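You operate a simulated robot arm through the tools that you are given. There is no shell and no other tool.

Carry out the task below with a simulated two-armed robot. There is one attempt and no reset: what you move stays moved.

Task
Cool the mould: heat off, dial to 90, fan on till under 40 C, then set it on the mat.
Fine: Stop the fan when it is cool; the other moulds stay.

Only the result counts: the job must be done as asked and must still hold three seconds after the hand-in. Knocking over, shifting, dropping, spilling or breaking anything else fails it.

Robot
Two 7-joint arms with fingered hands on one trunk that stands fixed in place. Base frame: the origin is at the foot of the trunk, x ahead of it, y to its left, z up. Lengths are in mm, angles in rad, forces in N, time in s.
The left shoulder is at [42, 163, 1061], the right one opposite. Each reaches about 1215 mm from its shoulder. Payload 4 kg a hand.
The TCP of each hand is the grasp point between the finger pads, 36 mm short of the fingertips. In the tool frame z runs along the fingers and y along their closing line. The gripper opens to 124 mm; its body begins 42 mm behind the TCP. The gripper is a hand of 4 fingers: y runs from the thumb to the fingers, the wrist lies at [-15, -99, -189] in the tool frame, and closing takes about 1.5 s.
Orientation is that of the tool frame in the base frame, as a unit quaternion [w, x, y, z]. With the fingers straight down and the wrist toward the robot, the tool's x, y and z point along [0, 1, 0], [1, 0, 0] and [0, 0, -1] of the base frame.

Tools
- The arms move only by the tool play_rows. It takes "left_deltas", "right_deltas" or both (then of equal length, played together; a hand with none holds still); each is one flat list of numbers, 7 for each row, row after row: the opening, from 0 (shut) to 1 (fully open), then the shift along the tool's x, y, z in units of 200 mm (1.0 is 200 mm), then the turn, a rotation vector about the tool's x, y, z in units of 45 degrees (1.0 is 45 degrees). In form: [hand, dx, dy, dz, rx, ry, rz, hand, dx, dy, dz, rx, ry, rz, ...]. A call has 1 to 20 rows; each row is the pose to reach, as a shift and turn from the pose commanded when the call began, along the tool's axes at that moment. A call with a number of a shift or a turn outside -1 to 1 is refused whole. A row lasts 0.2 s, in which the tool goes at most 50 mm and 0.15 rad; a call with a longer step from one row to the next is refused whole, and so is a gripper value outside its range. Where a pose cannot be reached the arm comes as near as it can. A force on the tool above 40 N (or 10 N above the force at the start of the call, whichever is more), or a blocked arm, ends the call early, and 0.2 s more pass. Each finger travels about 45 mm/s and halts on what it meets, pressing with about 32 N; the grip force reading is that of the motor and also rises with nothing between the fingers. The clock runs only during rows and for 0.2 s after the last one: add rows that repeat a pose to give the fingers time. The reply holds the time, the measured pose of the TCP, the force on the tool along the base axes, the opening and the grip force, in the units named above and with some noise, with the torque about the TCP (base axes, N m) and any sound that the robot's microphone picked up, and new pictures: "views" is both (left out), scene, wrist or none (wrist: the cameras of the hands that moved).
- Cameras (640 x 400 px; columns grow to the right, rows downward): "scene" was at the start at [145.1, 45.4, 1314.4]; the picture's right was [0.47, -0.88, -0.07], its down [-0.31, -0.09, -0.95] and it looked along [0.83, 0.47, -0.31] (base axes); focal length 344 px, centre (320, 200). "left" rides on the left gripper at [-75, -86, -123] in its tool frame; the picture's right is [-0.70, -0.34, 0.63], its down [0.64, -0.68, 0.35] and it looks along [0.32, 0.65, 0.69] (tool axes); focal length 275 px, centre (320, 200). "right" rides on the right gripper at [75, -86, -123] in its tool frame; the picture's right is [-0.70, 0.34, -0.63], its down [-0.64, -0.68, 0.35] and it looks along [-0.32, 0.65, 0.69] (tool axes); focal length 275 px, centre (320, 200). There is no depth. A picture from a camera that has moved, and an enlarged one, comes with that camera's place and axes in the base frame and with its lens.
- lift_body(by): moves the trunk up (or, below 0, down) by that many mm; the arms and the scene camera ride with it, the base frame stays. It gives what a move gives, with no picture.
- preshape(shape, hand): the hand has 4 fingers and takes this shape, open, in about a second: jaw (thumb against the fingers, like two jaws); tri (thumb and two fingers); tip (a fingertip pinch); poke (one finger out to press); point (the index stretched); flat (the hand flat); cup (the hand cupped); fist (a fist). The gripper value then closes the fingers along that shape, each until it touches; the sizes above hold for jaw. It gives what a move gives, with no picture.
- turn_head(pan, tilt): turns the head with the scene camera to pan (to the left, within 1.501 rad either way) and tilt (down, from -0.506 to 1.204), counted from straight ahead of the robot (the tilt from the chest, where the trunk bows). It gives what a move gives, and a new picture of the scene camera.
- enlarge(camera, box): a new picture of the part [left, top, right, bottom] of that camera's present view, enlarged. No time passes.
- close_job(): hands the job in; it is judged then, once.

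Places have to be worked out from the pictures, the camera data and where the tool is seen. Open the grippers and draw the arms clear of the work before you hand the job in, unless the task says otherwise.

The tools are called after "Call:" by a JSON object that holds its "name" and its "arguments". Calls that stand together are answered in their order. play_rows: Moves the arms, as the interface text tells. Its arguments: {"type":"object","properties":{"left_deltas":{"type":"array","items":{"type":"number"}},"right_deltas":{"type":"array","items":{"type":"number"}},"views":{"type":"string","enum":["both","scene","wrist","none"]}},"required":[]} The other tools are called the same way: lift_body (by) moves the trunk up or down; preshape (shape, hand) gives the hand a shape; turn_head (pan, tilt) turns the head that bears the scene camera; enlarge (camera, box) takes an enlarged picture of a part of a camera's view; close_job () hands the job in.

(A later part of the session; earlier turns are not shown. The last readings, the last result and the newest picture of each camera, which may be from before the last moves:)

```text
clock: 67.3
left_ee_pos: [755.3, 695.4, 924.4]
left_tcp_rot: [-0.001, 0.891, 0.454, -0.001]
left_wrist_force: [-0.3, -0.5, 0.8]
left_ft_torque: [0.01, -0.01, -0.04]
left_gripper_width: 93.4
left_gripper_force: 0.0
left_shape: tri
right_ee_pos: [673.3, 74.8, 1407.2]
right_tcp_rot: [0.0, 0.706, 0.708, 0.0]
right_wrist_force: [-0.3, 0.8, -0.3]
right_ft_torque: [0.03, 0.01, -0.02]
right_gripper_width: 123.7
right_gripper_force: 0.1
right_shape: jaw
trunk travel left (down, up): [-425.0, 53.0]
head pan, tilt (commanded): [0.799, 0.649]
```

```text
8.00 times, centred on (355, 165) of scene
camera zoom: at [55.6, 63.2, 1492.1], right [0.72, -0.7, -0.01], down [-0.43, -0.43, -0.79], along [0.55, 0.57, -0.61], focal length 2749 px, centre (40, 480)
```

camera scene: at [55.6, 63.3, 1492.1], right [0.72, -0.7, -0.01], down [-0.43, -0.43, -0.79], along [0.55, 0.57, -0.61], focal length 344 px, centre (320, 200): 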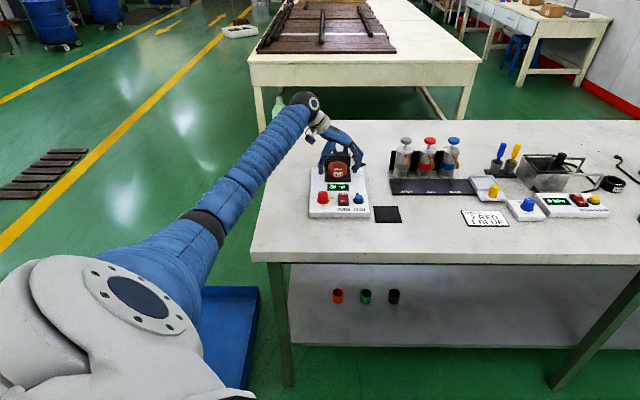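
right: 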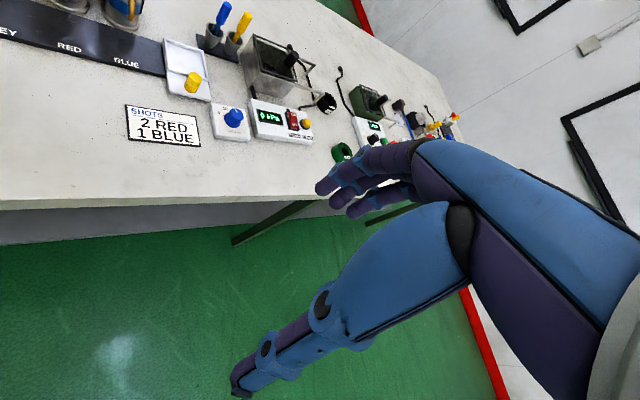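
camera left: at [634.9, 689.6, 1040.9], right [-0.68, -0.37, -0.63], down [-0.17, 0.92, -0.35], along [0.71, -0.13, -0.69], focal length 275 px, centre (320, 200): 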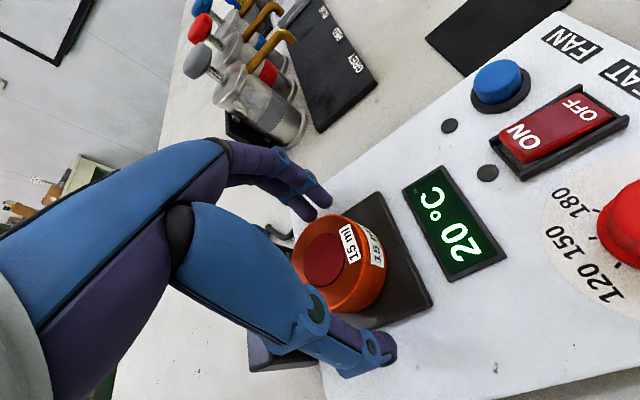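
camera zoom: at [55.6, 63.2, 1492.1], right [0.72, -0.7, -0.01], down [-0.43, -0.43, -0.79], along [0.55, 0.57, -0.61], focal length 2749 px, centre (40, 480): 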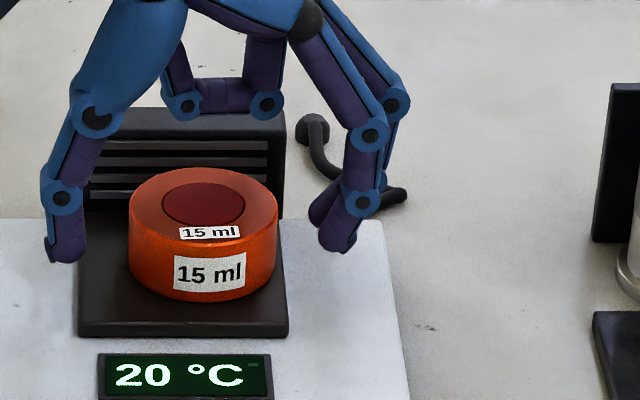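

The hand is around the mould at z≈924 with no contact. Now I slide about 20 mm to the left (tool −y) and then close in stages.

Call:
{"name": "play_rows", "arguments": {"left_deltas": [0.75, 0, -0.025, 0, 0, 0, 0, 0.75, 0, -0.05, 0, 0, 0, 0, 0.75, 0, -0.075, 0, 0, 0, 0, 0.75, 0, -0.1, 0, 0, 0, 0, 0.75, 0, -0.1, 0, 0, 0, 0, 0.7, 0, -0.1, 0, 0, 0, 0, 0.65, 0, -0.1, 0, 0, 0, 0, 0.6, 0, -0.1, 0, 0, 0, 0, 0.55, 0, -0.1, 0, 0, 0, 0, 0.55, 0, -0.1, 0, 0, 0, 0], "views": "none"}}

Call:
{"name": "enlarge", "arguments": {"camera": "scene", "box": [330, 140, 380, 190]}}

Call:
{"name": "enlarge", "arguments": {"camera": "left", "box": [230, 130, 450, 370]}}

```text
clock: 69.5
left_ee_pos: [738.3, 707.0, 923.2]
left_tcp_rot: [0.001, 0.891, 0.454, 0.001]
left_wrist_force: [0.4, -0.1, -0.1]
left_ft_torque: [0.02, 0.02, 0.02]
left_gripper_width: 69.2
left_gripper_force: 0.0
left_shape: tri
right_ee_pos: [674.9, 74.2, 1407.2]
right_tcp_rot: [-0.001, 0.707, 0.707, -0.001]
right_wrist_force: [-0.6, 0.4, 0.3]
right_ft_torque: [0.0, 0.04, 0.0]
right_gripper_width: 123.8
right_gripper_force: 0.0
right_shape: jaw
trunk travel left (down, up): [-425.0, 53.0]
head pan, tilt (commanded): [0.799, 0.649]
```

```text
8.00 times, centred on (355, 165) of scene
camera zoom: at [55.6, 63.3, 1492.1], right [0.72, -0.7, -0.01], down [-0.43, -0.43, -0.79], along [0.55, 0.57, -0.61], focal length 2749 px, centre (40, 480)
```

zoom: 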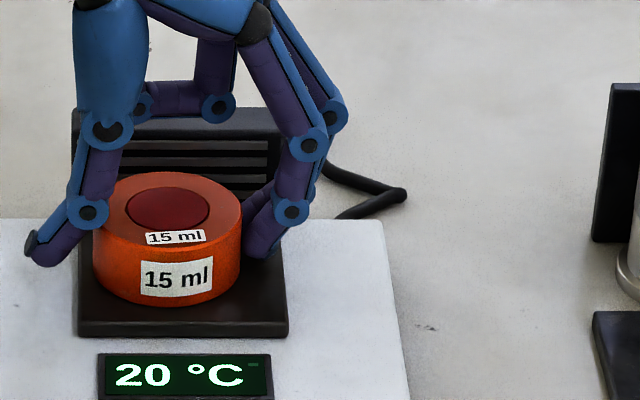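

```text
1.67 times, centred on (340, 250) of left
camera zoom: at [625.6, 697.6, 1046.2], right [-0.68, -0.37, -0.63], down [-0.17, 0.92, -0.35], along [0.71, -0.13, -0.69], focal length 459 px, centre (287, 117)
```

zoom: 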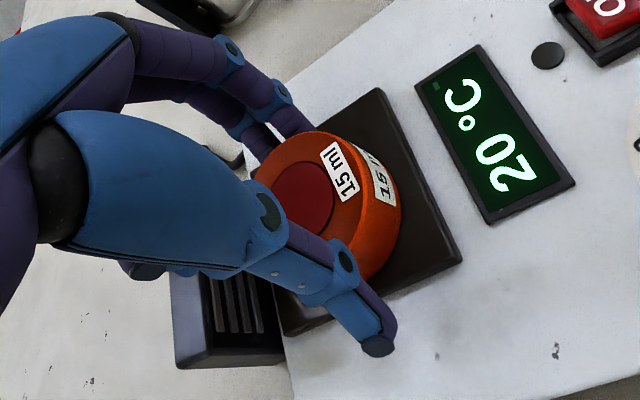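

The mould is at the plate's left side and the thumb tip hangs outside the plate. I'll lower 2.5 mm more and close fully.

Call:
{"name": "play_rows", "arguments": {"left_deltas": [0.55, 0, 0, 0.0125, 0, 0, 0, 0.5, 0, 0, 0.0125, 0, 0, 0, 0.45, 0, 0, 0.0125, 0, 0, 0, 0.4, 0, 0, 0.0125, 0, 0, 0, 0.35, 0, 0, 0.0125, 0, 0, 0, 0.3, 0, 0, 0.0125, 0, 0, 0, 0.3, 0, 0, 0.0125, 0, 0, 0, 0.3, 0, 0, 0.0125, 0, 0, 0], "views": "none"}}

Call:
{"name": "enlarge", "arguments": {"camera": "scene", "box": [330, 140, 380, 190]}}

Call:
{"name": "enlarge", "arguments": {"camera": "left", "box": [230, 130, 450, 370]}}

```text
clock: 71.3
left_ee_pos: [737.9, 705.6, 922.5]
left_tcp_rot: [0.001, 0.891, 0.454, 0.0]
left_wrist_force: [0.7, 1.2, 8.8]
left_ft_torque: [-0.12, -0.19, 0.02]
left_gripper_width: 63.7
left_gripper_force: 31.8
left_shape: tri
right_ee_pos: [674.2, 74.6, 1406.8]
right_tcp_rot: [-0.001, 0.706, 0.708, -0.001]
right_wrist_force: [-0.8, 0.6, -0.7]
right_ft_torque: [0.02, 0.01, -0.02]
right_gripper_width: 123.7
right_gripper_force: 0.0
right_shape: jaw
trunk travel left (down, up): [-425.0, 53.0]
head pan, tilt (commanded): [0.799, 0.649]
```

```text
8.00 times, centred on (355, 165) of scene
camera zoom: at [54.9, 62.8, 1492.2], right [0.72, -0.7, -0.01], down [-0.43, -0.43, -0.79], along [0.55, 0.57, -0.61], focal length 2749 px, centre (40, 480)
```

zoom: 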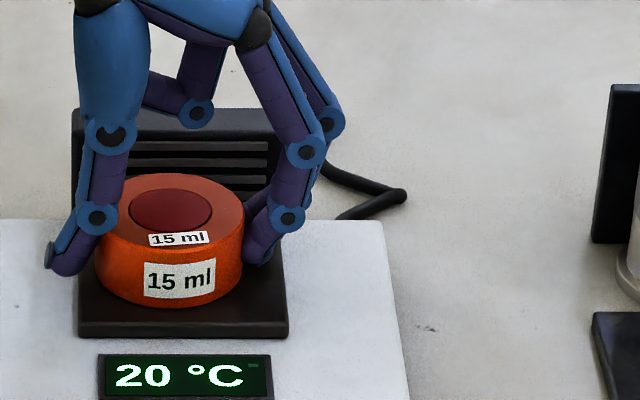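

```text
1.67 times, centred on (340, 250) of left
camera zoom: at [625.2, 697.2, 1044.3], right [-0.68, -0.37, -0.63], down [-0.17, 0.92, -0.35], along [0.71, -0.13, -0.69], focal length 459 px, centre (287, 117)
```

zoom: 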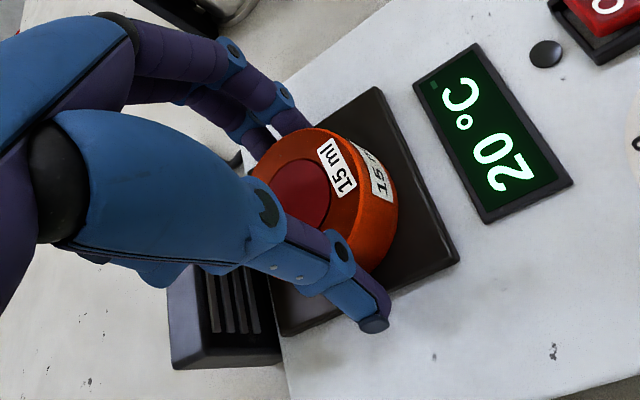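

Grip reads 64 mm and 32 N. I'll try a small 12 mm test lift and look.

Call:
{"name": "play_rows", "arguments": {"left_deltas": [0.25, 0, 0, -0.015, 0, 0, 0, 0.25, 0, 0, -0.03, 0, 0, 0, 0.25, 0, 0, -0.045, 0, 0, 0, 0.25, 0, 0, -0.06, 0, 0, 0, 0.25, 0, 0, -0.06, 0, 0, 0], "views": "none"}}

Call:
{"name": "enlarge", "arguments": {"camera": "scene", "box": [330, 140, 380, 190]}}

Call:
{"name": "enlarge", "arguments": {"camera": "left", "box": [230, 130, 450, 370]}}

```text
clock: 72.5
left_ee_pos: [738.2, 705.9, 933.7]
left_tcp_rot: [0.0, 0.891, 0.454, 0.0]
left_wrist_force: [0.0, 0.2, -2.1]
left_ft_torque: [0.01, 0.02, -0.02]
left_gripper_width: 63.3
left_gripper_force: 32.1
left_shape: tri
right_ee_pos: [674.5, 76.2, 1406.9]
right_tcp_rot: [-0.001, 0.706, 0.708, -0.001]
right_wrist_force: [0.3, -0.6, -0.8]
right_ft_torque: [-0.01, 0.02, 0.02]
right_gripper_width: 123.7
right_gripper_force: 0.1
right_shape: jaw
trunk travel left (down, up): [-425.0, 53.0]
head pan, tilt (commanded): [0.799, 0.649]
```

```text
8.00 times, centred on (355, 165) of scene
camera zoom: at [55.6, 63.3, 1492.1], right [0.72, -0.7, -0.01], down [-0.43, -0.43, -0.79], along [0.55, 0.57, -0.61], focal length 2749 px, centre (40, 480)
```

zoom: 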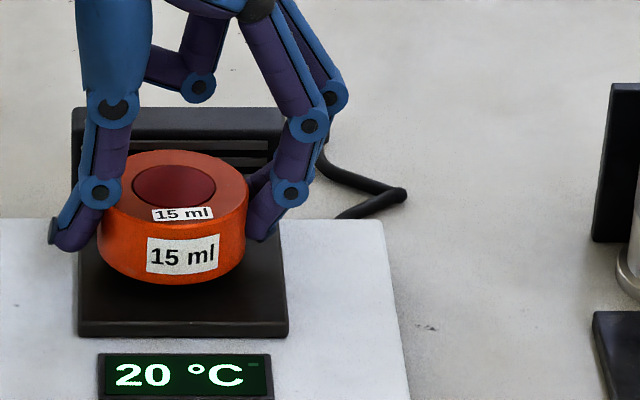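

```text
1.67 times, centred on (340, 250) of left
camera zoom: at [626.0, 697.2, 1055.7], right [-0.68, -0.37, -0.63], down [-0.17, 0.92, -0.35], along [0.71, -0.13, -0.69], focal length 459 px, centre (287, 117)
```

zoom: 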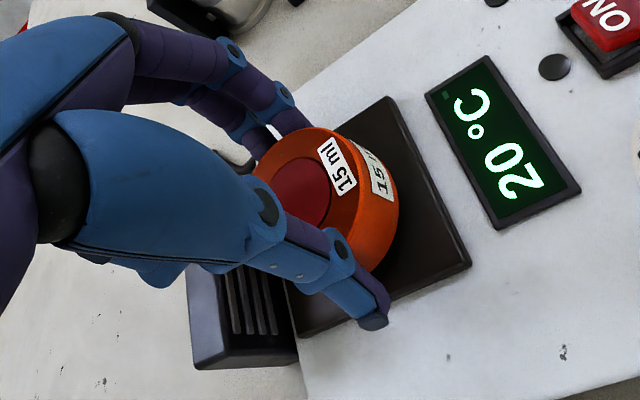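

The mould lifted cleanly, about level (weight ≈2 N). I'll raise it well clear of the station, keeping the grip.

Call:
{"name": "play_rows", "arguments": {"left_deltas": [0.25, 0, 0, -0.05, 0, 0, 0, 0.25, 0, 0, -0.11, 0, 0, 0, 0.25, 0, 0, -0.18, 0, 0, 0, 0.25, 0, 0, -0.25, 0, 0, 0, 0.25, 0, 0, -0.32, 0, 0, 0, 0.25, 0, 0, -0.38, 0, 0, 0, 0.25, 0, 0, -0.38, 0, 0, 0], "views": "both"}}

```text
clock: 74.1
left_ee_pos: [738.6, 707.2, 1010.3]
left_tcp_rot: [0.0, 0.891, 0.454, 0.0]
left_wrist_force: [-0.7, 0.3, -2.7]
left_ft_torque: [-0.01, 0.04, -0.02]
left_gripper_width: 63.0
left_gripper_force: 32.2
left_shape: tri
right_ee_pos: [675.3, 74.4, 1405.4]
right_tcp_rot: [0.0, 0.706, 0.708, 0.0]
right_wrist_force: [0.0, 0.1, -0.4]
right_ft_torque: [-0.04, 0.01, 0.02]
right_gripper_width: 123.6
right_gripper_force: 0.0
right_shape: jaw
trunk travel left (down, up): [-425.0, 53.0]
head pan, tilt (commanded): [0.799, 0.649]
camera scene: at [55.8, 63.6, 1492.1], right [0.72, -0.7, -0.01], down [-0.43, -0.43, -0.79], along [0.55, 0.57, -0.61], focal length 344 px, centre (320, 200)
camera left: at [626.0, 697.8, 1132.0], right [-0.68, -0.37, -0.63], down [-0.17, 0.92, -0.35], along [0.71, -0.13, -0.69], focal length 275 px, centre (320, 200)
```

scene: 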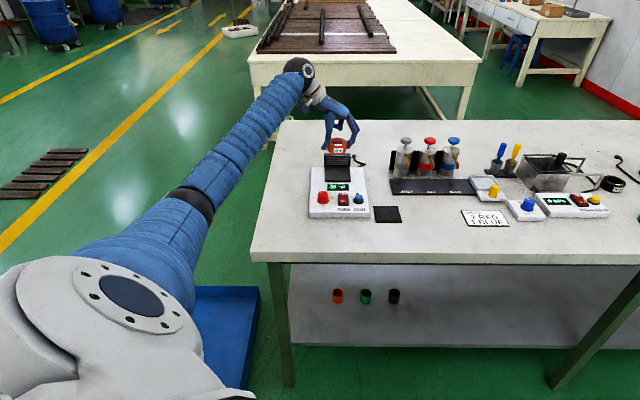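
left: 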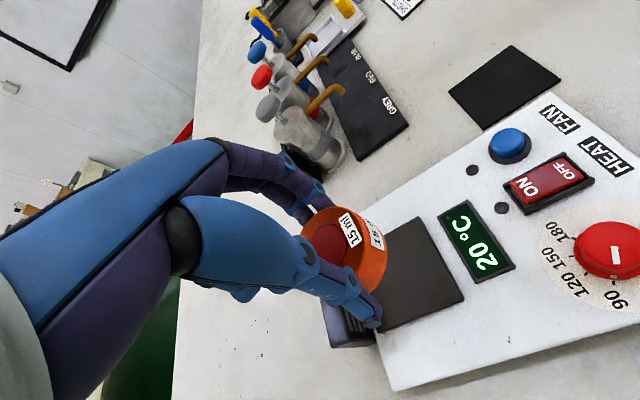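

Holding steady. Now I carry it toward the mat while yawing the hand back, first half.

Call:
{"name": "play_rows", "arguments": {"left_deltas": [0.25, -0.03, 0.015, 0, 0, 0, -0.06, 0.25, -0.08, 0.045, 0, 0, 0, -0.16, 0.25, -0.14, 0.08, 0, 0, 0, -0.27, 0.25, -0.2, 0.112, 0, 0, 0, -0.38, 0.25, -0.26, 0.145, 0, 0, 0, -0.5, 0.25, -0.32, 0.18, 0, 0, 0, -0.62, 0.25, -0.38, 0.212, 0, 0, 0, -0.73, 0.25, -0.44, 0.245, 0, 0, 0, -0.84, 0.25, -0.471, 0.262, 0, 0, 0, -0.9, 0.25, -0.471, 0.262, 0, 0, 0, -0.9], "views": "both"}}

```text
clock: 76.3
left_ee_pos: [725.2, 599.1, 1008.4]
left_tcp_rot: [0.0, 0.678, 0.735, 0.0]
left_wrist_force: [-0.1, 0.3, -2.0]
left_ft_torque: [-0.03, 0.02, -0.04]
left_gripper_width: 63.0
left_gripper_force: 31.7
left_shape: tri
right_ee_pos: [675.8, 74.2, 1407.3]
right_tcp_rot: [-0.001, 0.707, 0.708, -0.002]
right_wrist_force: [-0.3, 0.1, -0.8]
right_ft_torque: [-0.01, -0.02, 0.02]
right_gripper_width: 123.6
right_gripper_force: 0.1
right_shape: jaw
trunk travel left (down, up): [-425.0, 53.0]
head pan, tilt (commanded): [0.799, 0.649]
camera scene: at [55.6, 63.4, 1492.1], right [0.72, -0.7, -0.01], down [-0.43, -0.43, -0.79], along [0.55, 0.57, -0.61], focal length 344 px, centre (320, 200)
camera left: at [646.7, 519.2, 1131.7], right [-0.28, -0.72, -0.63], down [-0.73, 0.59, -0.35], along [0.62, 0.37, -0.69], focal length 275 px, centre (320, 200)
```

scene: 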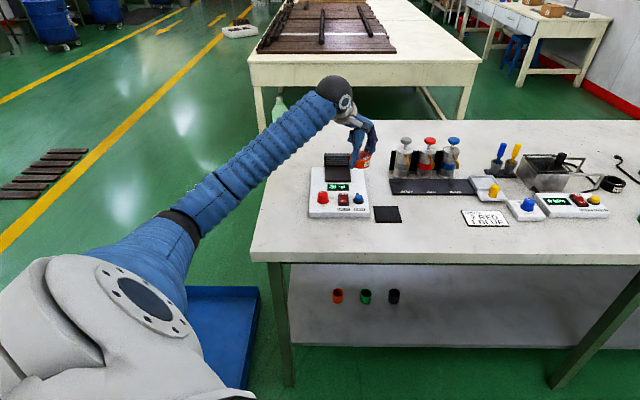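
left: 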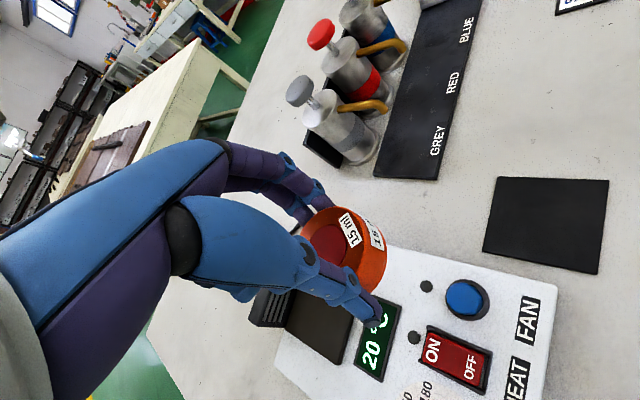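

Still secure. Second half: move to above the mat centre with yaw back to 45°.

Call:
{"name": "play_rows", "arguments": {"left_deltas": [0.25, -0.03, -0.003, 0, 0, 0, -0.05, 0.25, -0.09, -0.01, 0, 0, 0, -0.14, 0.25, -0.16, -0.018, 0, 0, 0, -0.25, 0.25, -0.23, -0.026, 0, 0, 0, -0.35, 0.25, -0.31, -0.035, 0, 0, 0, -0.46, 0.25, -0.39, -0.045, 0, 0, 0, -0.58, 0.25, -0.47, -0.054, 0, 0, 0, -0.7, 0.25, -0.55, -0.063, 0, 0, 0, -0.81, 0.25, -0.609, -0.0695, 0, 0, 0, -0.9, 0.25, -0.609, -0.0695, 0, 0, 0, -0.9], "views": "both"}}

Call:
{"name": "enlarge", "arguments": {"camera": "left", "box": [230, 130, 490, 390]}}

Call:
{"name": "enlarge", "arguments": {"camera": "scene", "box": [340, 130, 440, 240]}}

```text
clock: 78.5
left_ee_pos: [721.5, 477.0, 1010.2]
left_tcp_rot: [0.0, 0.382, 0.924, -0.001]
left_wrist_force: [0.1, 0.1, -1.8]
left_ft_torque: [0.0, -0.02, 0.0]
left_gripper_width: 62.7
left_gripper_force: 32.1
left_shape: tri
right_ee_pos: [675.3, 74.3, 1407.0]
right_tcp_rot: [-0.001, 0.706, 0.708, 0.0]
right_wrist_force: [0.1, -0.5, 0.2]
right_ft_torque: [-0.01, -0.02, 0.01]
right_gripper_width: 123.8
right_gripper_force: 0.0
right_shape: jaw
trunk travel left (down, up): [-425.0, 53.0]
head pan, tilt (commanded): [0.799, 0.649]
camera scene: at [55.5, 63.7, 1492.1], right [0.72, -0.7, -0.01], down [-0.43, -0.43, -0.79], along [0.55, 0.57, -0.61], focal length 344 px, centre (320, 200)
camera left: at [714.4, 365.0, 1131.6], right [0.25, -0.73, -0.63], down [-0.94, -0.03, -0.35], along [0.24, 0.68, -0.69], focal length 275 px, centre (320, 200)
```

scene: 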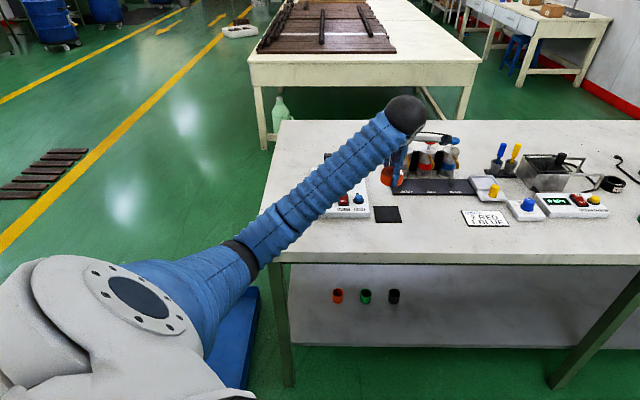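
left: 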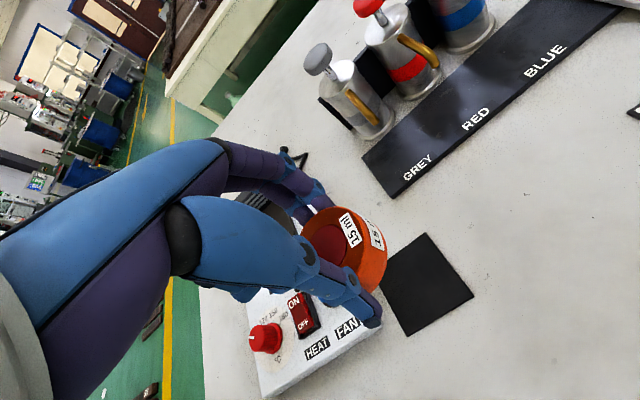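

```text
1.54 times, centred on (360, 260) of left
camera zoom: at [714.4, 365.0, 1131.6], right [0.25, -0.73, -0.63], down [-0.94, -0.03, -0.35], along [0.24, 0.68, -0.69], focal length 424 px, centre (258, 108)
```

zoom: 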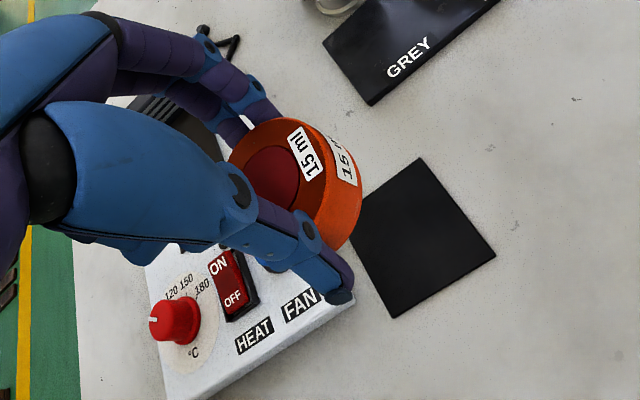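

```text
3.64 times, centred on (390, 185) of scene
camera zoom: at [55.5, 63.7, 1492.1], right [0.72, -0.7, -0.01], down [-0.43, -0.43, -0.79], along [0.55, 0.57, -0.61], focal length 1249 px, centre (66, 254)
```

zoom: 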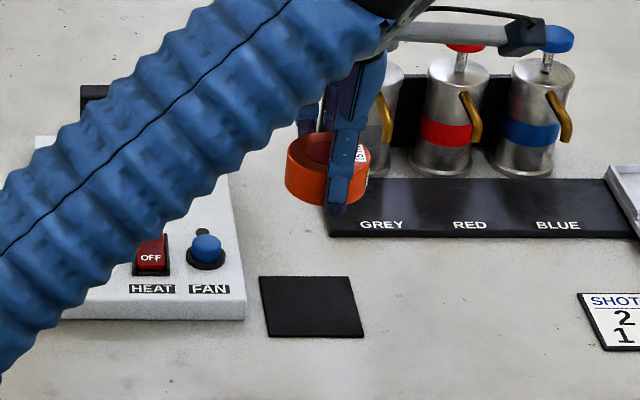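

The mould is over the mat area. To place it well I need its exact offset from the tool, so I'll enlarge the views.

Call:
{"name": "enlarge", "arguments": {"camera": "scene", "box": [375, 155, 425, 225]}}

Call:
{"name": "enlarge", "arguments": {"camera": "left", "box": [290, 190, 400, 330]}}

```text
5.71 times, centred on (400, 190) of scene
camera zoom: at [55.5, 63.7, 1492.1], right [0.72, -0.7, -0.01], down [-0.43, -0.43, -0.79], along [0.55, 0.57, -0.61], focal length 1963 px, centre (-137, 257)
```

zoom: 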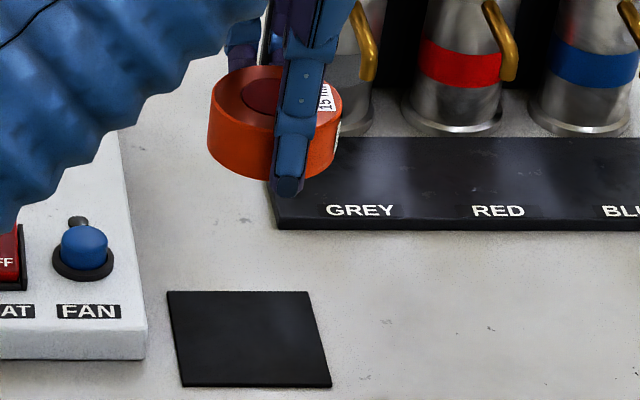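

```text
2.86 times, centred on (345, 260) of left
camera zoom: at [714.4, 365.0, 1131.6], right [0.25, -0.73, -0.63], down [-0.94, -0.03, -0.35], along [0.24, 0.68, -0.69], focal length 786 px, centre (249, 29)
```

zoom: 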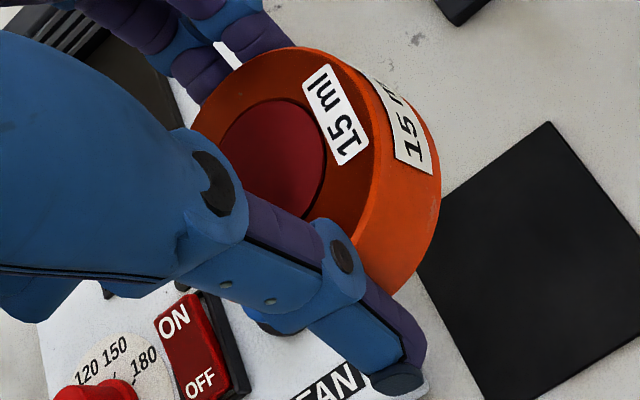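

I estimate the mould centre at tool ≈[1.5, 6.5]. I'll correct by 3 mm and lower to about 14 mm above the mat, then check alignment.

Call:
{"name": "play_rows", "arguments": {"left_deltas": [0.25, -0.0135, -0.002, 0.05, 0, 0, 0, 0.25, -0.0135, -0.002, 0.12, 0, 0, 0, 0.25, -0.0135, -0.002, 0.2, 0, 0, 0, 0.25, -0.0135, -0.002, 0.28, 0, 0, 0, 0.25, -0.0135, -0.002, 0.36, 0, 0, 0, 0.25, -0.0135, -0.002, 0.43, 0, 0, 0, 0.25, -0.0135, -0.002, 0.48, 0, 0, 0, 0.25, -0.0135, -0.002, 0.5, 0, 0, 0, 0.25, -0.0135, -0.002, 0.5, 0, 0, 0], "views": "both"}}

Call:
{"name": "enlarge", "arguments": {"camera": "left", "box": [280, 180, 420, 340]}}

Call:
{"name": "enlarge", "arguments": {"camera": "scene", "box": [360, 170, 430, 240]}}

```text
clock: 80.5
left_ee_pos: [723.6, 473.8, 910.2]
left_tcp_rot: [0.001, 0.383, 0.924, -0.001]
left_wrist_force: [0.6, 0.6, -2.2]
left_ft_torque: [0.01, 0.0, -0.01]
left_gripper_width: 63.2
left_gripper_force: 32.2
left_shape: tri
right_ee_pos: [675.2, 74.6, 1406.4]
right_tcp_rot: [-0.001, 0.707, 0.707, -0.001]
right_wrist_force: [0.6, 0.8, 0.0]
right_ft_torque: [-0.02, 0.01, -0.01]
right_gripper_width: 123.7
right_gripper_force: 0.1
right_shape: jaw
trunk travel left (down, up): [-425.0, 53.0]
head pan, tilt (commanded): [0.799, 0.649]
camera scene: at [55.6, 63.3, 1492.1], right [0.72, -0.7, -0.01], down [-0.43, -0.43, -0.79], along [0.55, 0.57, -0.61], focal length 344 px, centre (320, 200)
camera left: at [716.0, 362.0, 1032.1], right [0.25, -0.73, -0.63], down [-0.94, -0.03, -0.35], along [0.24, 0.68, -0.69], focal length 275 px, centre (320, 200)
```

scene: 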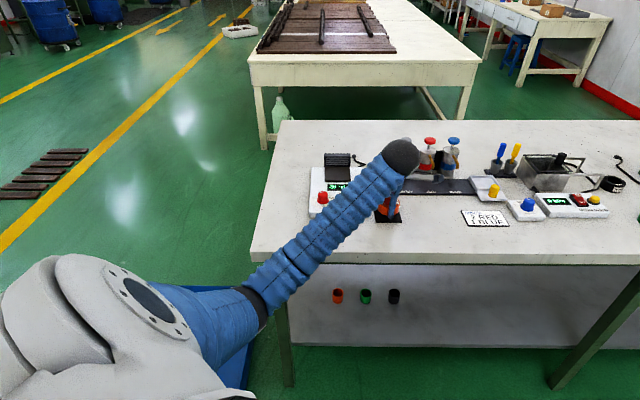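
left: 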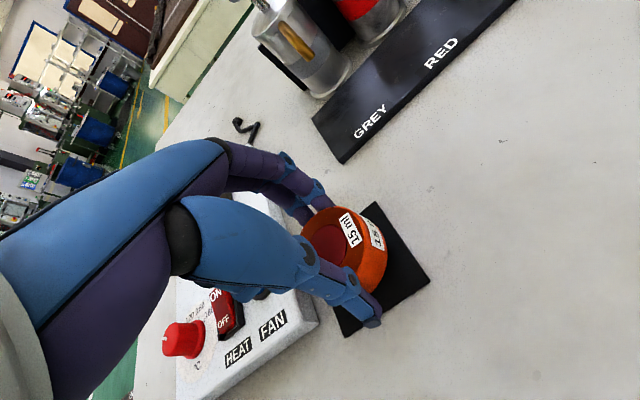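

```text
2.50 times, centred on (350, 260) of left
camera zoom: at [716.0, 362.0, 1032.1], right [0.25, -0.73, -0.63], down [-0.94, -0.03, -0.35], along [0.24, 0.68, -0.69], focal length 688 px, centre (245, 50)
```

zoom: 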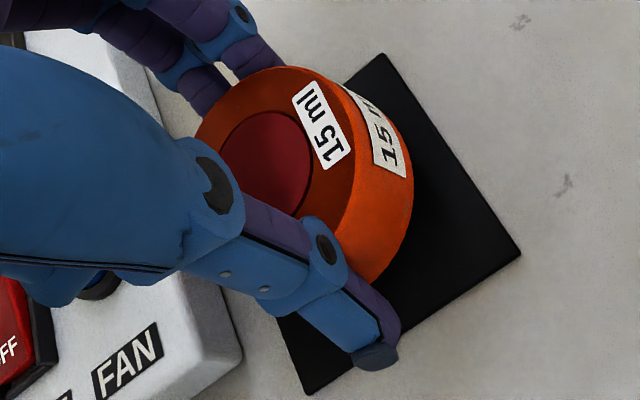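

```text
5.71 times, centred on (395, 205) of scene
camera zoom: at [55.6, 63.3, 1492.1], right [0.72, -0.7, -0.01], down [-0.43, -0.43, -0.79], along [0.55, 0.57, -0.61], focal length 1963 px, centre (-109, 171)
```

zoom: 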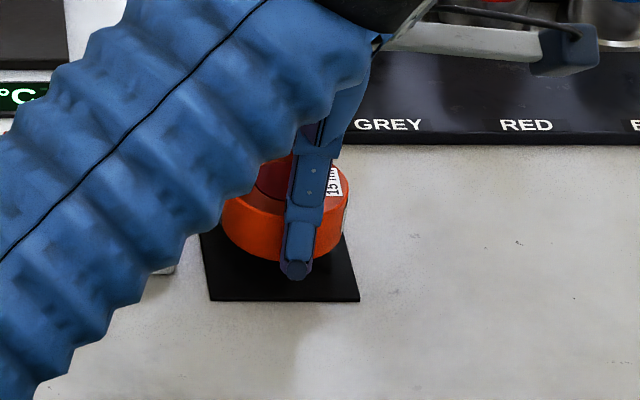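

Alignment over the mat looks within a few millimetres. I'll nudge 2 mm toward the front and lower slowly, watching the vertical force.

Call:
{"name": "play_rows", "arguments": {"left_deltas": [0.25, 0, -0.01, 0.015, 0, 0, 0, 0.25, 0, -0.01, 0.03, 0, 0, 0, 0.25, 0, -0.01, 0.045, 0, 0, 0, 0.25, 0, -0.01, 0.055, 0, 0, 0, 0.25, 0, -0.01, 0.055, 0, 0, 0], "views": "none"}}

Call:
{"name": "enlarge", "arguments": {"camera": "left", "box": [280, 180, 420, 340]}}

Call:
{"name": "enlarge", "arguments": {"camera": "scene", "box": [360, 170, 430, 240]}}

```text
clock: 81.7
left_ee_pos: [720.7, 473.8, 898.8]
left_tcp_rot: [-0.001, 0.383, 0.924, 0.0]
left_wrist_force: [0.1, -0.1, -1.9]
left_ft_torque: [-0.06, 0.03, 0.02]
left_gripper_width: 63.0
left_gripper_force: 31.6
left_shape: tri
right_ee_pos: [675.4, 74.9, 1406.1]
right_tcp_rot: [-0.001, 0.707, 0.708, 0.0]
right_wrist_force: [-0.7, -0.4, -1.0]
right_ft_torque: [0.0, 0.0, -0.02]
right_gripper_width: 123.7
right_gripper_force: 0.0
right_shape: jaw
trunk travel left (down, up): [-425.0, 53.0]
head pan, tilt (commanded): [0.799, 0.649]
```

```text
2.50 times, centred on (350, 260) of left
camera zoom: at [714.8, 361.0, 1020.7], right [0.25, -0.73, -0.63], down [-0.94, -0.03, -0.35], along [0.24, 0.68, -0.69], focal length 688 px, centre (245, 50)
```

zoom: 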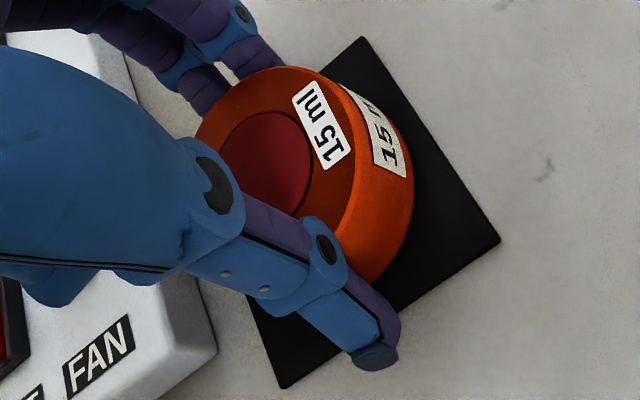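

```text
5.71 times, centred on (395, 205) of scene
camera zoom: at [55.7, 63.2, 1492.1], right [0.72, -0.7, -0.01], down [-0.43, -0.43, -0.79], along [0.55, 0.57, -0.61], focal length 1963 px, centre (-109, 171)
```

zoom: 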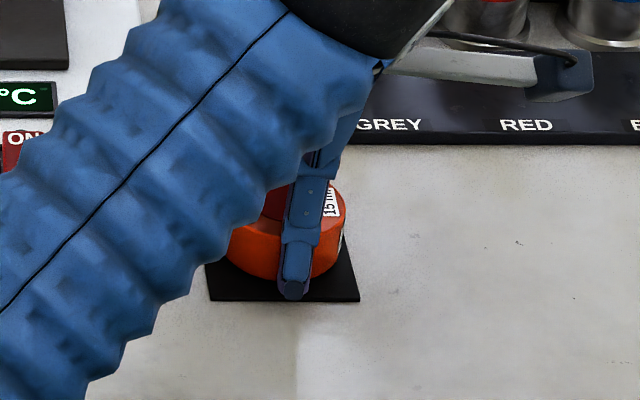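

Still hanging free (−1.9 N). I'll continue down in 1–1.5 mm steps until contact shows.

Call:
{"name": "play_rows", "arguments": {"left_deltas": [0.25, 0, 0, 0.005, 0, 0, 0, 0.25, 0, 0, 0.01, 0, 0, 0, 0.25, 0, 0, 0.015, 0, 0, 0, 0.25, 0, 0, 0.015, 0, 0, 0], "views": "none"}}

```text
clock: 82.7
left_ee_pos: [721.7, 473.9, 895.9]
left_tcp_rot: [0.0, 0.383, 0.924, 0.0]
left_wrist_force: [0.5, -0.7, 1.8]
left_ft_torque: [0.04, -0.08, -0.01]
left_gripper_width: 62.9
left_gripper_force: 32.4
left_shape: tri
right_ee_pos: [675.2, 74.8, 1406.5]
right_tcp_rot: [0.0, 0.706, 0.708, 0.0]
right_wrist_force: [0.7, 0.6, 0.1]
right_ft_torque: [-0.02, 0.01, 0.0]
right_gripper_width: 123.6
right_gripper_force: 0.0
right_shape: jaw
trunk travel left (down, up): [-425.0, 53.0]
head pan, tilt (commanded): [0.799, 0.649]
```

Contact has begun (+1.8 N) at TCP z≈896. I'll go 1.5 mm further to seat it and look.

Call:
{"name": "play_rows", "arguments": {"left_deltas": [0.25, 0, 0, 0.004, 0, 0, 0, 0.25, 0, 0, 0.008, 0, 0, 0, 0.25, 0, 0, 0.008, 0, 0, 0], "views": "none"}}

Call:
{"name": "enlarge", "arguments": {"camera": "left", "box": [280, 180, 420, 340]}}

Call:
{"name": "enlarge", "arguments": {"camera": "scene", "box": [370, 180, 425, 235]}}

```text
clock: 83.5
left_ee_pos: [720.1, 473.1, 894.5]
left_tcp_rot: [0.001, 0.382, 0.924, 0.001]
left_wrist_force: [-0.6, -0.2, 9.6]
left_ft_torque: [0.24, -0.21, -0.02]
left_gripper_width: 63.1
left_gripper_force: 31.9
left_shape: tri
right_ee_pos: [674.8, 74.1, 1407.9]
right_tcp_rot: [0.0, 0.707, 0.708, -0.001]
right_wrist_force: [0.7, 0.4, 0.2]
right_ft_torque: [0.0, 0.01, 0.02]
right_gripper_width: 123.7
right_gripper_force: 0.0
right_shape: jaw
trunk travel left (down, up): [-425.0, 53.0]
head pan, tilt (commanded): [0.799, 0.649]
```

```text
2.50 times, centred on (350, 260) of left
camera zoom: at [714.0, 360.5, 1017.7], right [0.26, -0.73, -0.63], down [-0.94, -0.03, -0.35], along [0.24, 0.68, -0.69], focal length 688 px, centre (245, 50)
```

zoom: 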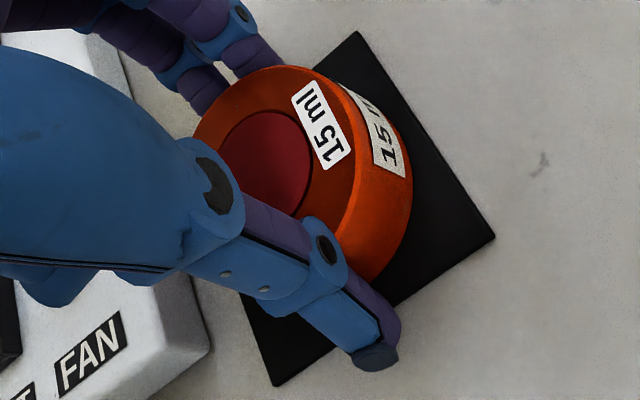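

```text
7.27 times, centred on (398, 208) of scene
camera zoom: at [54.8, 62.7, 1492.3], right [0.72, -0.7, -0.01], down [-0.43, -0.43, -0.79], along [0.55, 0.57, -0.61], focal length 2499 px, centre (-244, 146)
```

zoom: 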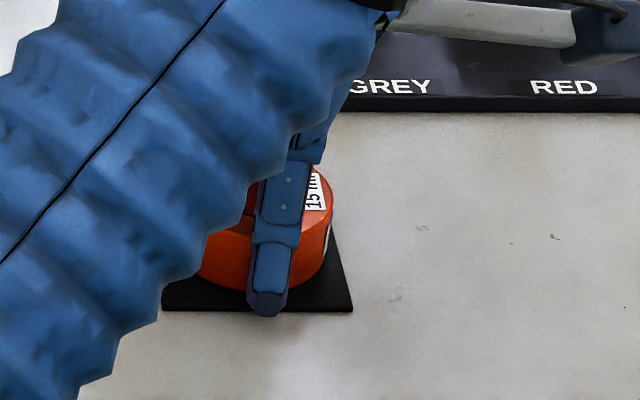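

Firm contact (9.6 N); the torque shows the far bottom edge touching first, so it's only tilted a few degrees. I'll ease up 1 mm and open the fingers gently so it settles flat.

Call:
{"name": "play_rows", "arguments": {"left_deltas": [0.25, 0, 0, -0.005, 0, 0, 0, 0.45, 0, 0, -0.005, 0, 0, 0, 0.52, 0, 0, -0.005, 0, 0, 0, 0.55, 0, 0, -0.005, 0, 0, 0, 0.58, 0, 0, -0.005, 0, 0, 0, 0.61, 0, 0, -0.005, 0, 0, 0, 0.64, 0, 0, -0.005, 0, 0, 0, 0.68, 0, 0, -0.005, 0, 0, 0, 0.72, 0, 0, -0.005, 0, 0, 0, 0.72, 0, 0, -0.005, 0, 0, 0], "views": "none"}}

Call:
{"name": "enlarge", "arguments": {"camera": "left", "box": [280, 180, 420, 340]}}

Call:
{"name": "enlarge", "arguments": {"camera": "scene", "box": [370, 180, 425, 235]}}

```text
clock: 85.7
left_ee_pos: [722.0, 473.6, 895.4]
left_tcp_rot: [0.0, 0.383, 0.924, 0.0]
left_wrist_force: [-0.5, 0.4, 0.5]
left_ft_torque: [0.01, 0.01, 0.02]
left_gripper_width: 89.1
left_gripper_force: 0.1
left_shape: tri
right_ee_pos: [675.3, 74.0, 1406.5]
right_tcp_rot: [0.0, 0.706, 0.708, 0.0]
right_wrist_force: [-0.4, -0.2, 0.6]
right_ft_torque: [0.0, 0.0, 0.03]
right_gripper_width: 123.6
right_gripper_force: 0.1
right_shape: jaw
trunk travel left (down, up): [-425.0, 53.0]
head pan, tilt (commanded): [0.799, 0.649]
```

```text
2.50 times, centred on (350, 260) of left
camera zoom: at [714.5, 360.6, 1017.6], right [0.25, -0.73, -0.63], down [-0.94, -0.03, -0.35], along [0.24, 0.68, -0.69], focal length 688 px, centre (245, 50)
```

zoom: 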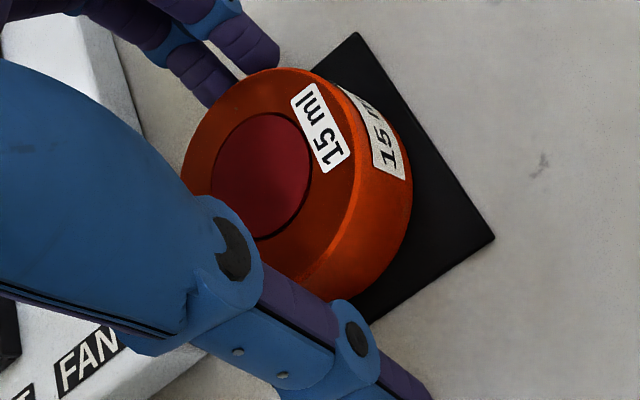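

```text
7.27 times, centred on (398, 208) of scene
camera zoom: at [55.5, 63.1, 1492.1], right [0.72, -0.7, -0.01], down [-0.43, -0.43, -0.79], along [0.55, 0.57, -0.61], focal length 2499 px, centre (-244, 146)
```

zoom: 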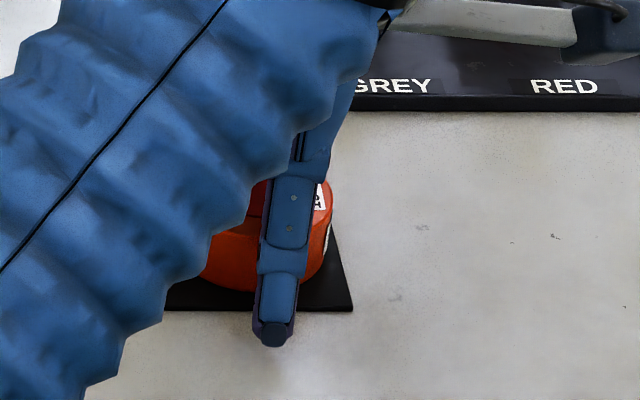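

The mould is resting on the mat with the fingers clear. I'll open a bit more and lift straight up.

Call:
{"name": "play_rows", "arguments": {"left_deltas": [0.8, 0, 0, 0, 0, 0, 0, 0.85, 0, 0, 0, 0, 0, 0, 0.85, 0, 0, -0.04, 0, 0, 0, 0.85, 0, 0, -0.1, 0, 0, 0, 0.85, 0, 0, -0.2, 0, 0, 0, 0.85, 0, 0, -0.35, 0, 0, 0, 0.85, 0, 0, -0.5, 0, 0, 0, 0.85, 0, 0, -0.65, 0, 0, 0, 0.85, 0, 0, -0.8, 0, 0, 0, 0.85, 0, 0, -0.95, 0, 0, 0, 0.85, 0, 0, -0.95, 0, 0, 0], "views": "both"}}

Call:
{"name": "enlarge", "arguments": {"camera": "left", "box": [300, 160, 480, 320]}}

```text
clock: 88.1
left_ee_pos: [720.3, 473.8, 1085.3]
left_tcp_rot: [0.0, 0.383, 0.924, 0.0]
left_wrist_force: [-0.1, -0.7, 0.7]
left_ft_torque: [-0.01, 0.02, -0.03]
left_gripper_width: 105.2
left_gripper_force: 0.0
left_shape: tri
right_ee_pos: [675.9, 74.9, 1406.7]
right_tcp_rot: [-0.001, 0.707, 0.708, 0.0]
right_wrist_force: [0.1, -0.3, 0.6]
right_ft_torque: [0.0, 0.02, 0.03]
right_gripper_width: 123.9
right_gripper_force: 0.2
right_shape: jaw
trunk travel left (down, up): [-425.0, 53.0]
head pan, tilt (commanded): [0.799, 0.649]
camera scene: at [55.6, 63.4, 1492.1], right [0.72, -0.7, -0.01], down [-0.43, -0.43, -0.79], along [0.55, 0.57, -0.61], focal length 344 px, centre (320, 200)
camera left: at [714.0, 360.6, 1207.9], right [0.25, -0.73, -0.63], down [-0.94, -0.03, -0.35], along [0.24, 0.68, -0.69], focal length 275 px, centre (320, 200)
```

scene: 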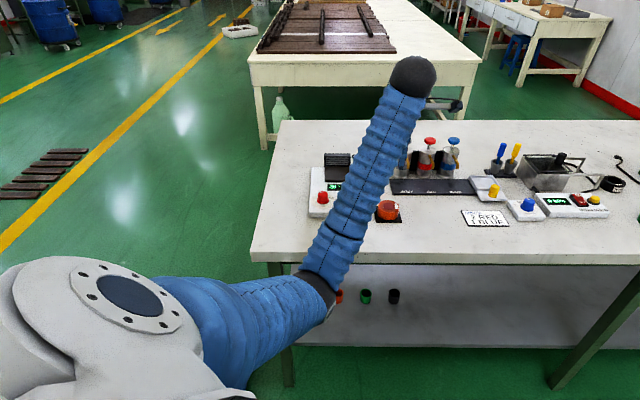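
left: 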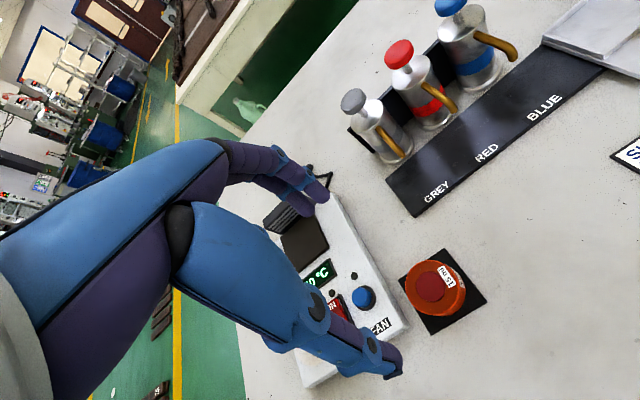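

```text
2.50 times, centred on (390, 240) of left
camera zoom: at [714.0, 360.6, 1207.9], right [0.25, -0.73, -0.63], down [-0.94, -0.03, -0.35], along [0.24, 0.68, -0.69], focal length 688 px, centre (145, 100)
```

zoom: 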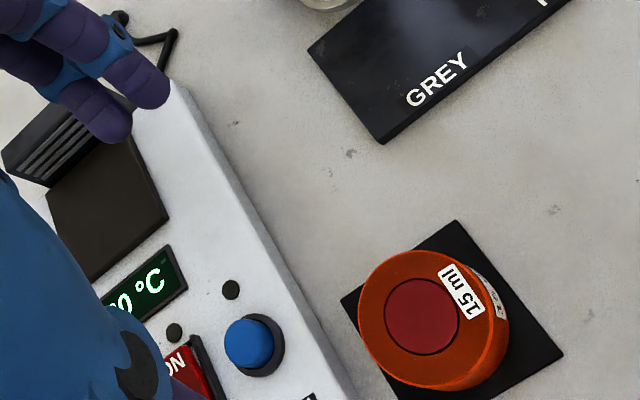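

The mould stands flat on the mat, about 3 mm off centre. I'll draw the left arm up and back, clear of the work.

Call:
{"name": "play_rows", "arguments": {"left_deltas": [0.85, 0, 0, -0.15, 0, 0, 0, 0.85, 0, 0, -0.3, 0, 0, 0, 0.85, 0, -0.1, -0.45, 0, 0, 0, 0.85, 0, -0.25, -0.55, 0, 0, 0, 0.85, 0, -0.4, -0.6, 0, 0, 0, 0.85, 0, -0.55, -0.6, 0, 0, 0, 0.85, 0, -0.7, -0.6, 0, 0, 0, 0.85, 0, -0.8, -0.6, 0, 0, 0, 0.85, 0, -0.8, -0.6, 0, 0, 0], "views": "both"}}

Call:
{"name": "enlarge", "arguments": {"camera": "left", "box": [240, 80, 480, 300]}}

Call:
{"name": "enlarge", "arguments": {"camera": "scene", "box": [280, 120, 440, 240]}}

```text
clock: 90.1
left_ee_pos: [610.5, 360.9, 1204.5]
left_tcp_rot: [0.001, 0.382, 0.924, -0.001]
left_wrist_force: [-0.9, -0.9, -0.5]
left_ft_torque: [0.01, 0.0, -0.03]
left_gripper_width: 105.2
left_gripper_force: 0.1
left_shape: tri
right_ee_pos: [675.6, 74.4, 1404.3]
right_tcp_rot: [-0.001, 0.706, 0.708, -0.001]
right_wrist_force: [-0.6, 0.1, 0.4]
right_ft_torque: [0.0, 0.02, 0.01]
right_gripper_width: 123.6
right_gripper_force: 0.1
right_shape: jaw
trunk travel left (down, up): [-425.0, 53.0]
head pan, tilt (commanded): [0.799, 0.649]
camera scene: at [55.9, 63.3, 1492.1], right [0.72, -0.7, -0.01], down [-0.43, -0.43, -0.79], along [0.55, 0.57, -0.61], focal length 344 px, centre (320, 200)
camera left: at [602.5, 247.9, 1326.8], right [0.25, -0.73, -0.63], down [-0.94, -0.03, -0.35], along [0.24, 0.68, -0.69], focal length 275 px, centre (320, 200)
```

scene: 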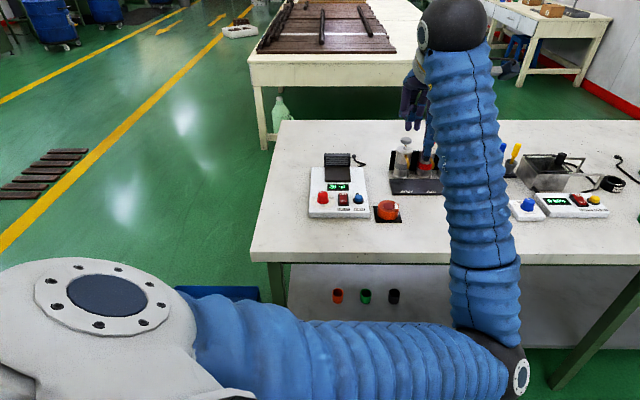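
left: 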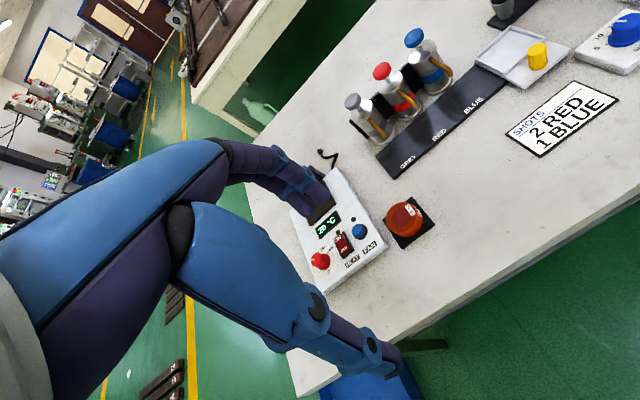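

```text
1.82 times, centred on (360, 190) of left
camera zoom: at [602.5, 247.9, 1326.8], right [0.25, -0.73, -0.63], down [-0.94, -0.03, -0.35], along [0.24, 0.68, -0.69], focal length 500 px, centre (247, 218)
```

zoom: 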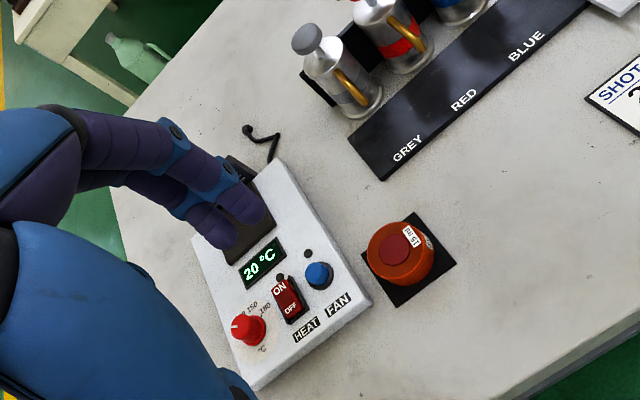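

```text
3.33 times, centred on (360, 180) of scene
camera zoom: at [55.9, 63.3, 1492.1], right [0.72, -0.7, -0.01], down [-0.43, -0.43, -0.79], along [0.55, 0.57, -0.61], focal length 1145 px, centre (187, 267)
```

zoom: 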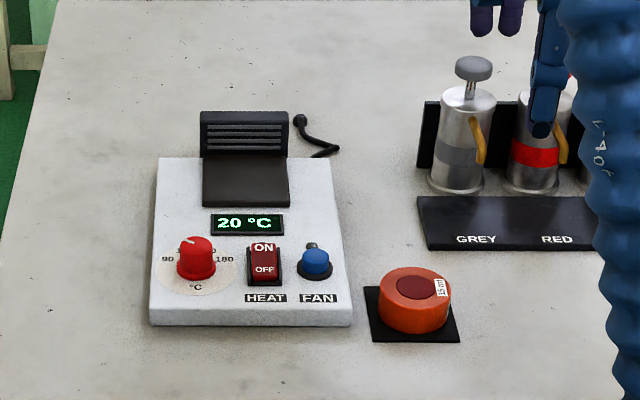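

The mould is on the mat, lamps are dark, and the display reads 20 °C. I'll double-check the dial pointer closely.

Call:
{"name": "enlarge", "arguments": {"camera": "scene", "box": [308, 180, 344, 214]}}

Call:
{"name": "enlarge", "arguments": {"camera": "scene", "box": [330, 180, 410, 230]}}

Call:
{"name": "enlarge", "arguments": {"camera": "left", "box": [300, 215, 370, 285]}}

```text
11.76 times, centred on (326, 197) of scene
camera zoom: at [55.9, 63.3, 1492.1], right [0.72, -0.7, -0.01], down [-0.43, -0.43, -0.79], along [0.55, 0.57, -0.61], focal length 4042 px, centre (249, 235)
```

zoom: 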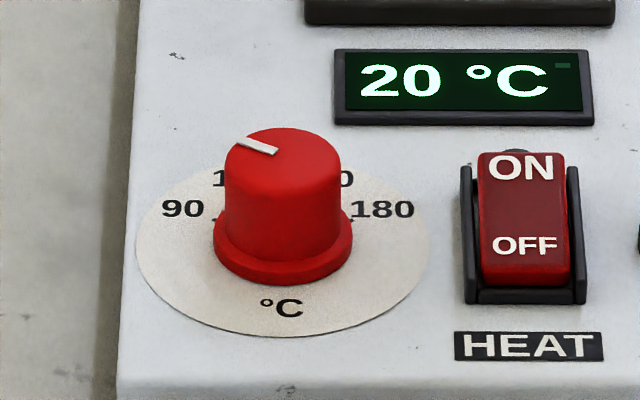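

```text
8.00 times, centred on (370, 205) of scene
camera zoom: at [55.9, 63.3, 1492.1], right [0.72, -0.7, -0.01], down [-0.43, -0.43, -0.79], along [0.55, 0.57, -0.61], focal length 2749 px, centre (-80, 160)
```

zoom: 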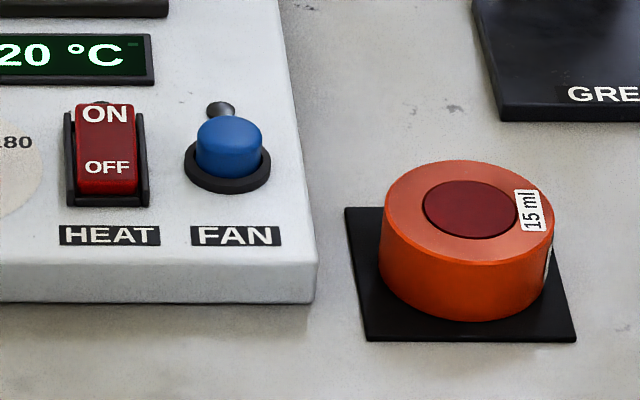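

```text
5.71 times, centred on (335, 250) of left
camera zoom: at [602.5, 247.9, 1326.8], right [0.25, -0.73, -0.63], down [-0.94, -0.03, -0.35], along [0.24, 0.68, -0.69], focal length 1573 px, centre (234, -86)
```

zoom: 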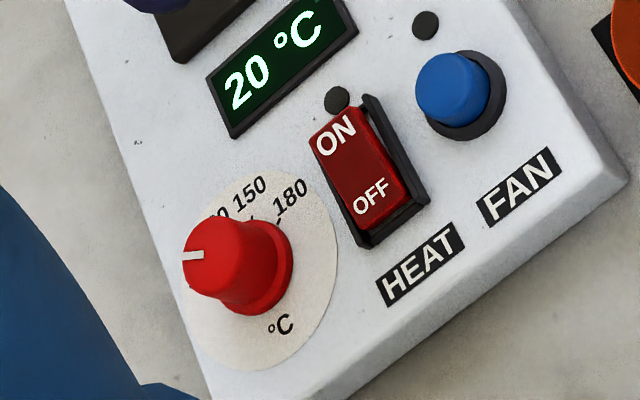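

The pointer reads close to 90; I'll take one tighter enlargement to be sure of its angle relative to the 90 label.

Call:
{"name": "enlarge", "arguments": {"camera": "scene", "box": [314, 184, 334, 206]}}

Call:
{"name": "enlarge", "arguments": {"camera": "left", "box": [312, 240, 346, 274]}}

```text
16.00 times, centred on (324, 195) of scene
camera zoom: at [55.9, 63.3, 1492.1], right [0.72, -0.7, -0.01], down [-0.43, -0.43, -0.79], along [0.55, 0.57, -0.61], focal length 5498 px, centre (256, 280)
```

zoom: 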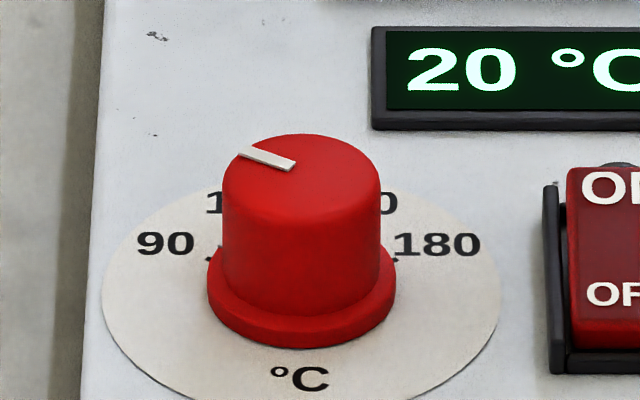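

```text
11.76 times, centred on (329, 257) of left
camera zoom: at [602.5, 247.9, 1326.8], right [0.25, -0.73, -0.63], down [-0.94, -0.03, -0.35], along [0.24, 0.68, -0.69], focal length 3238 px, centre (214, -471)
```

zoom: 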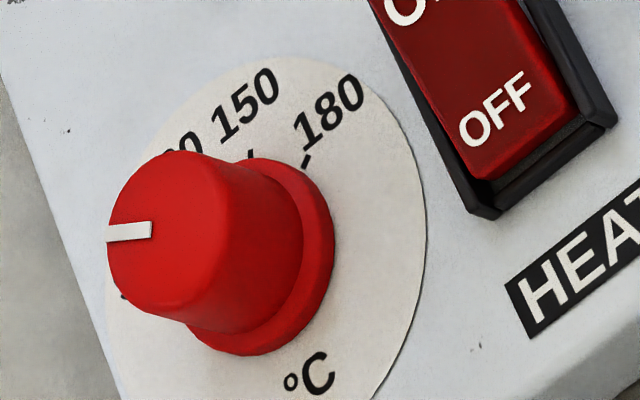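

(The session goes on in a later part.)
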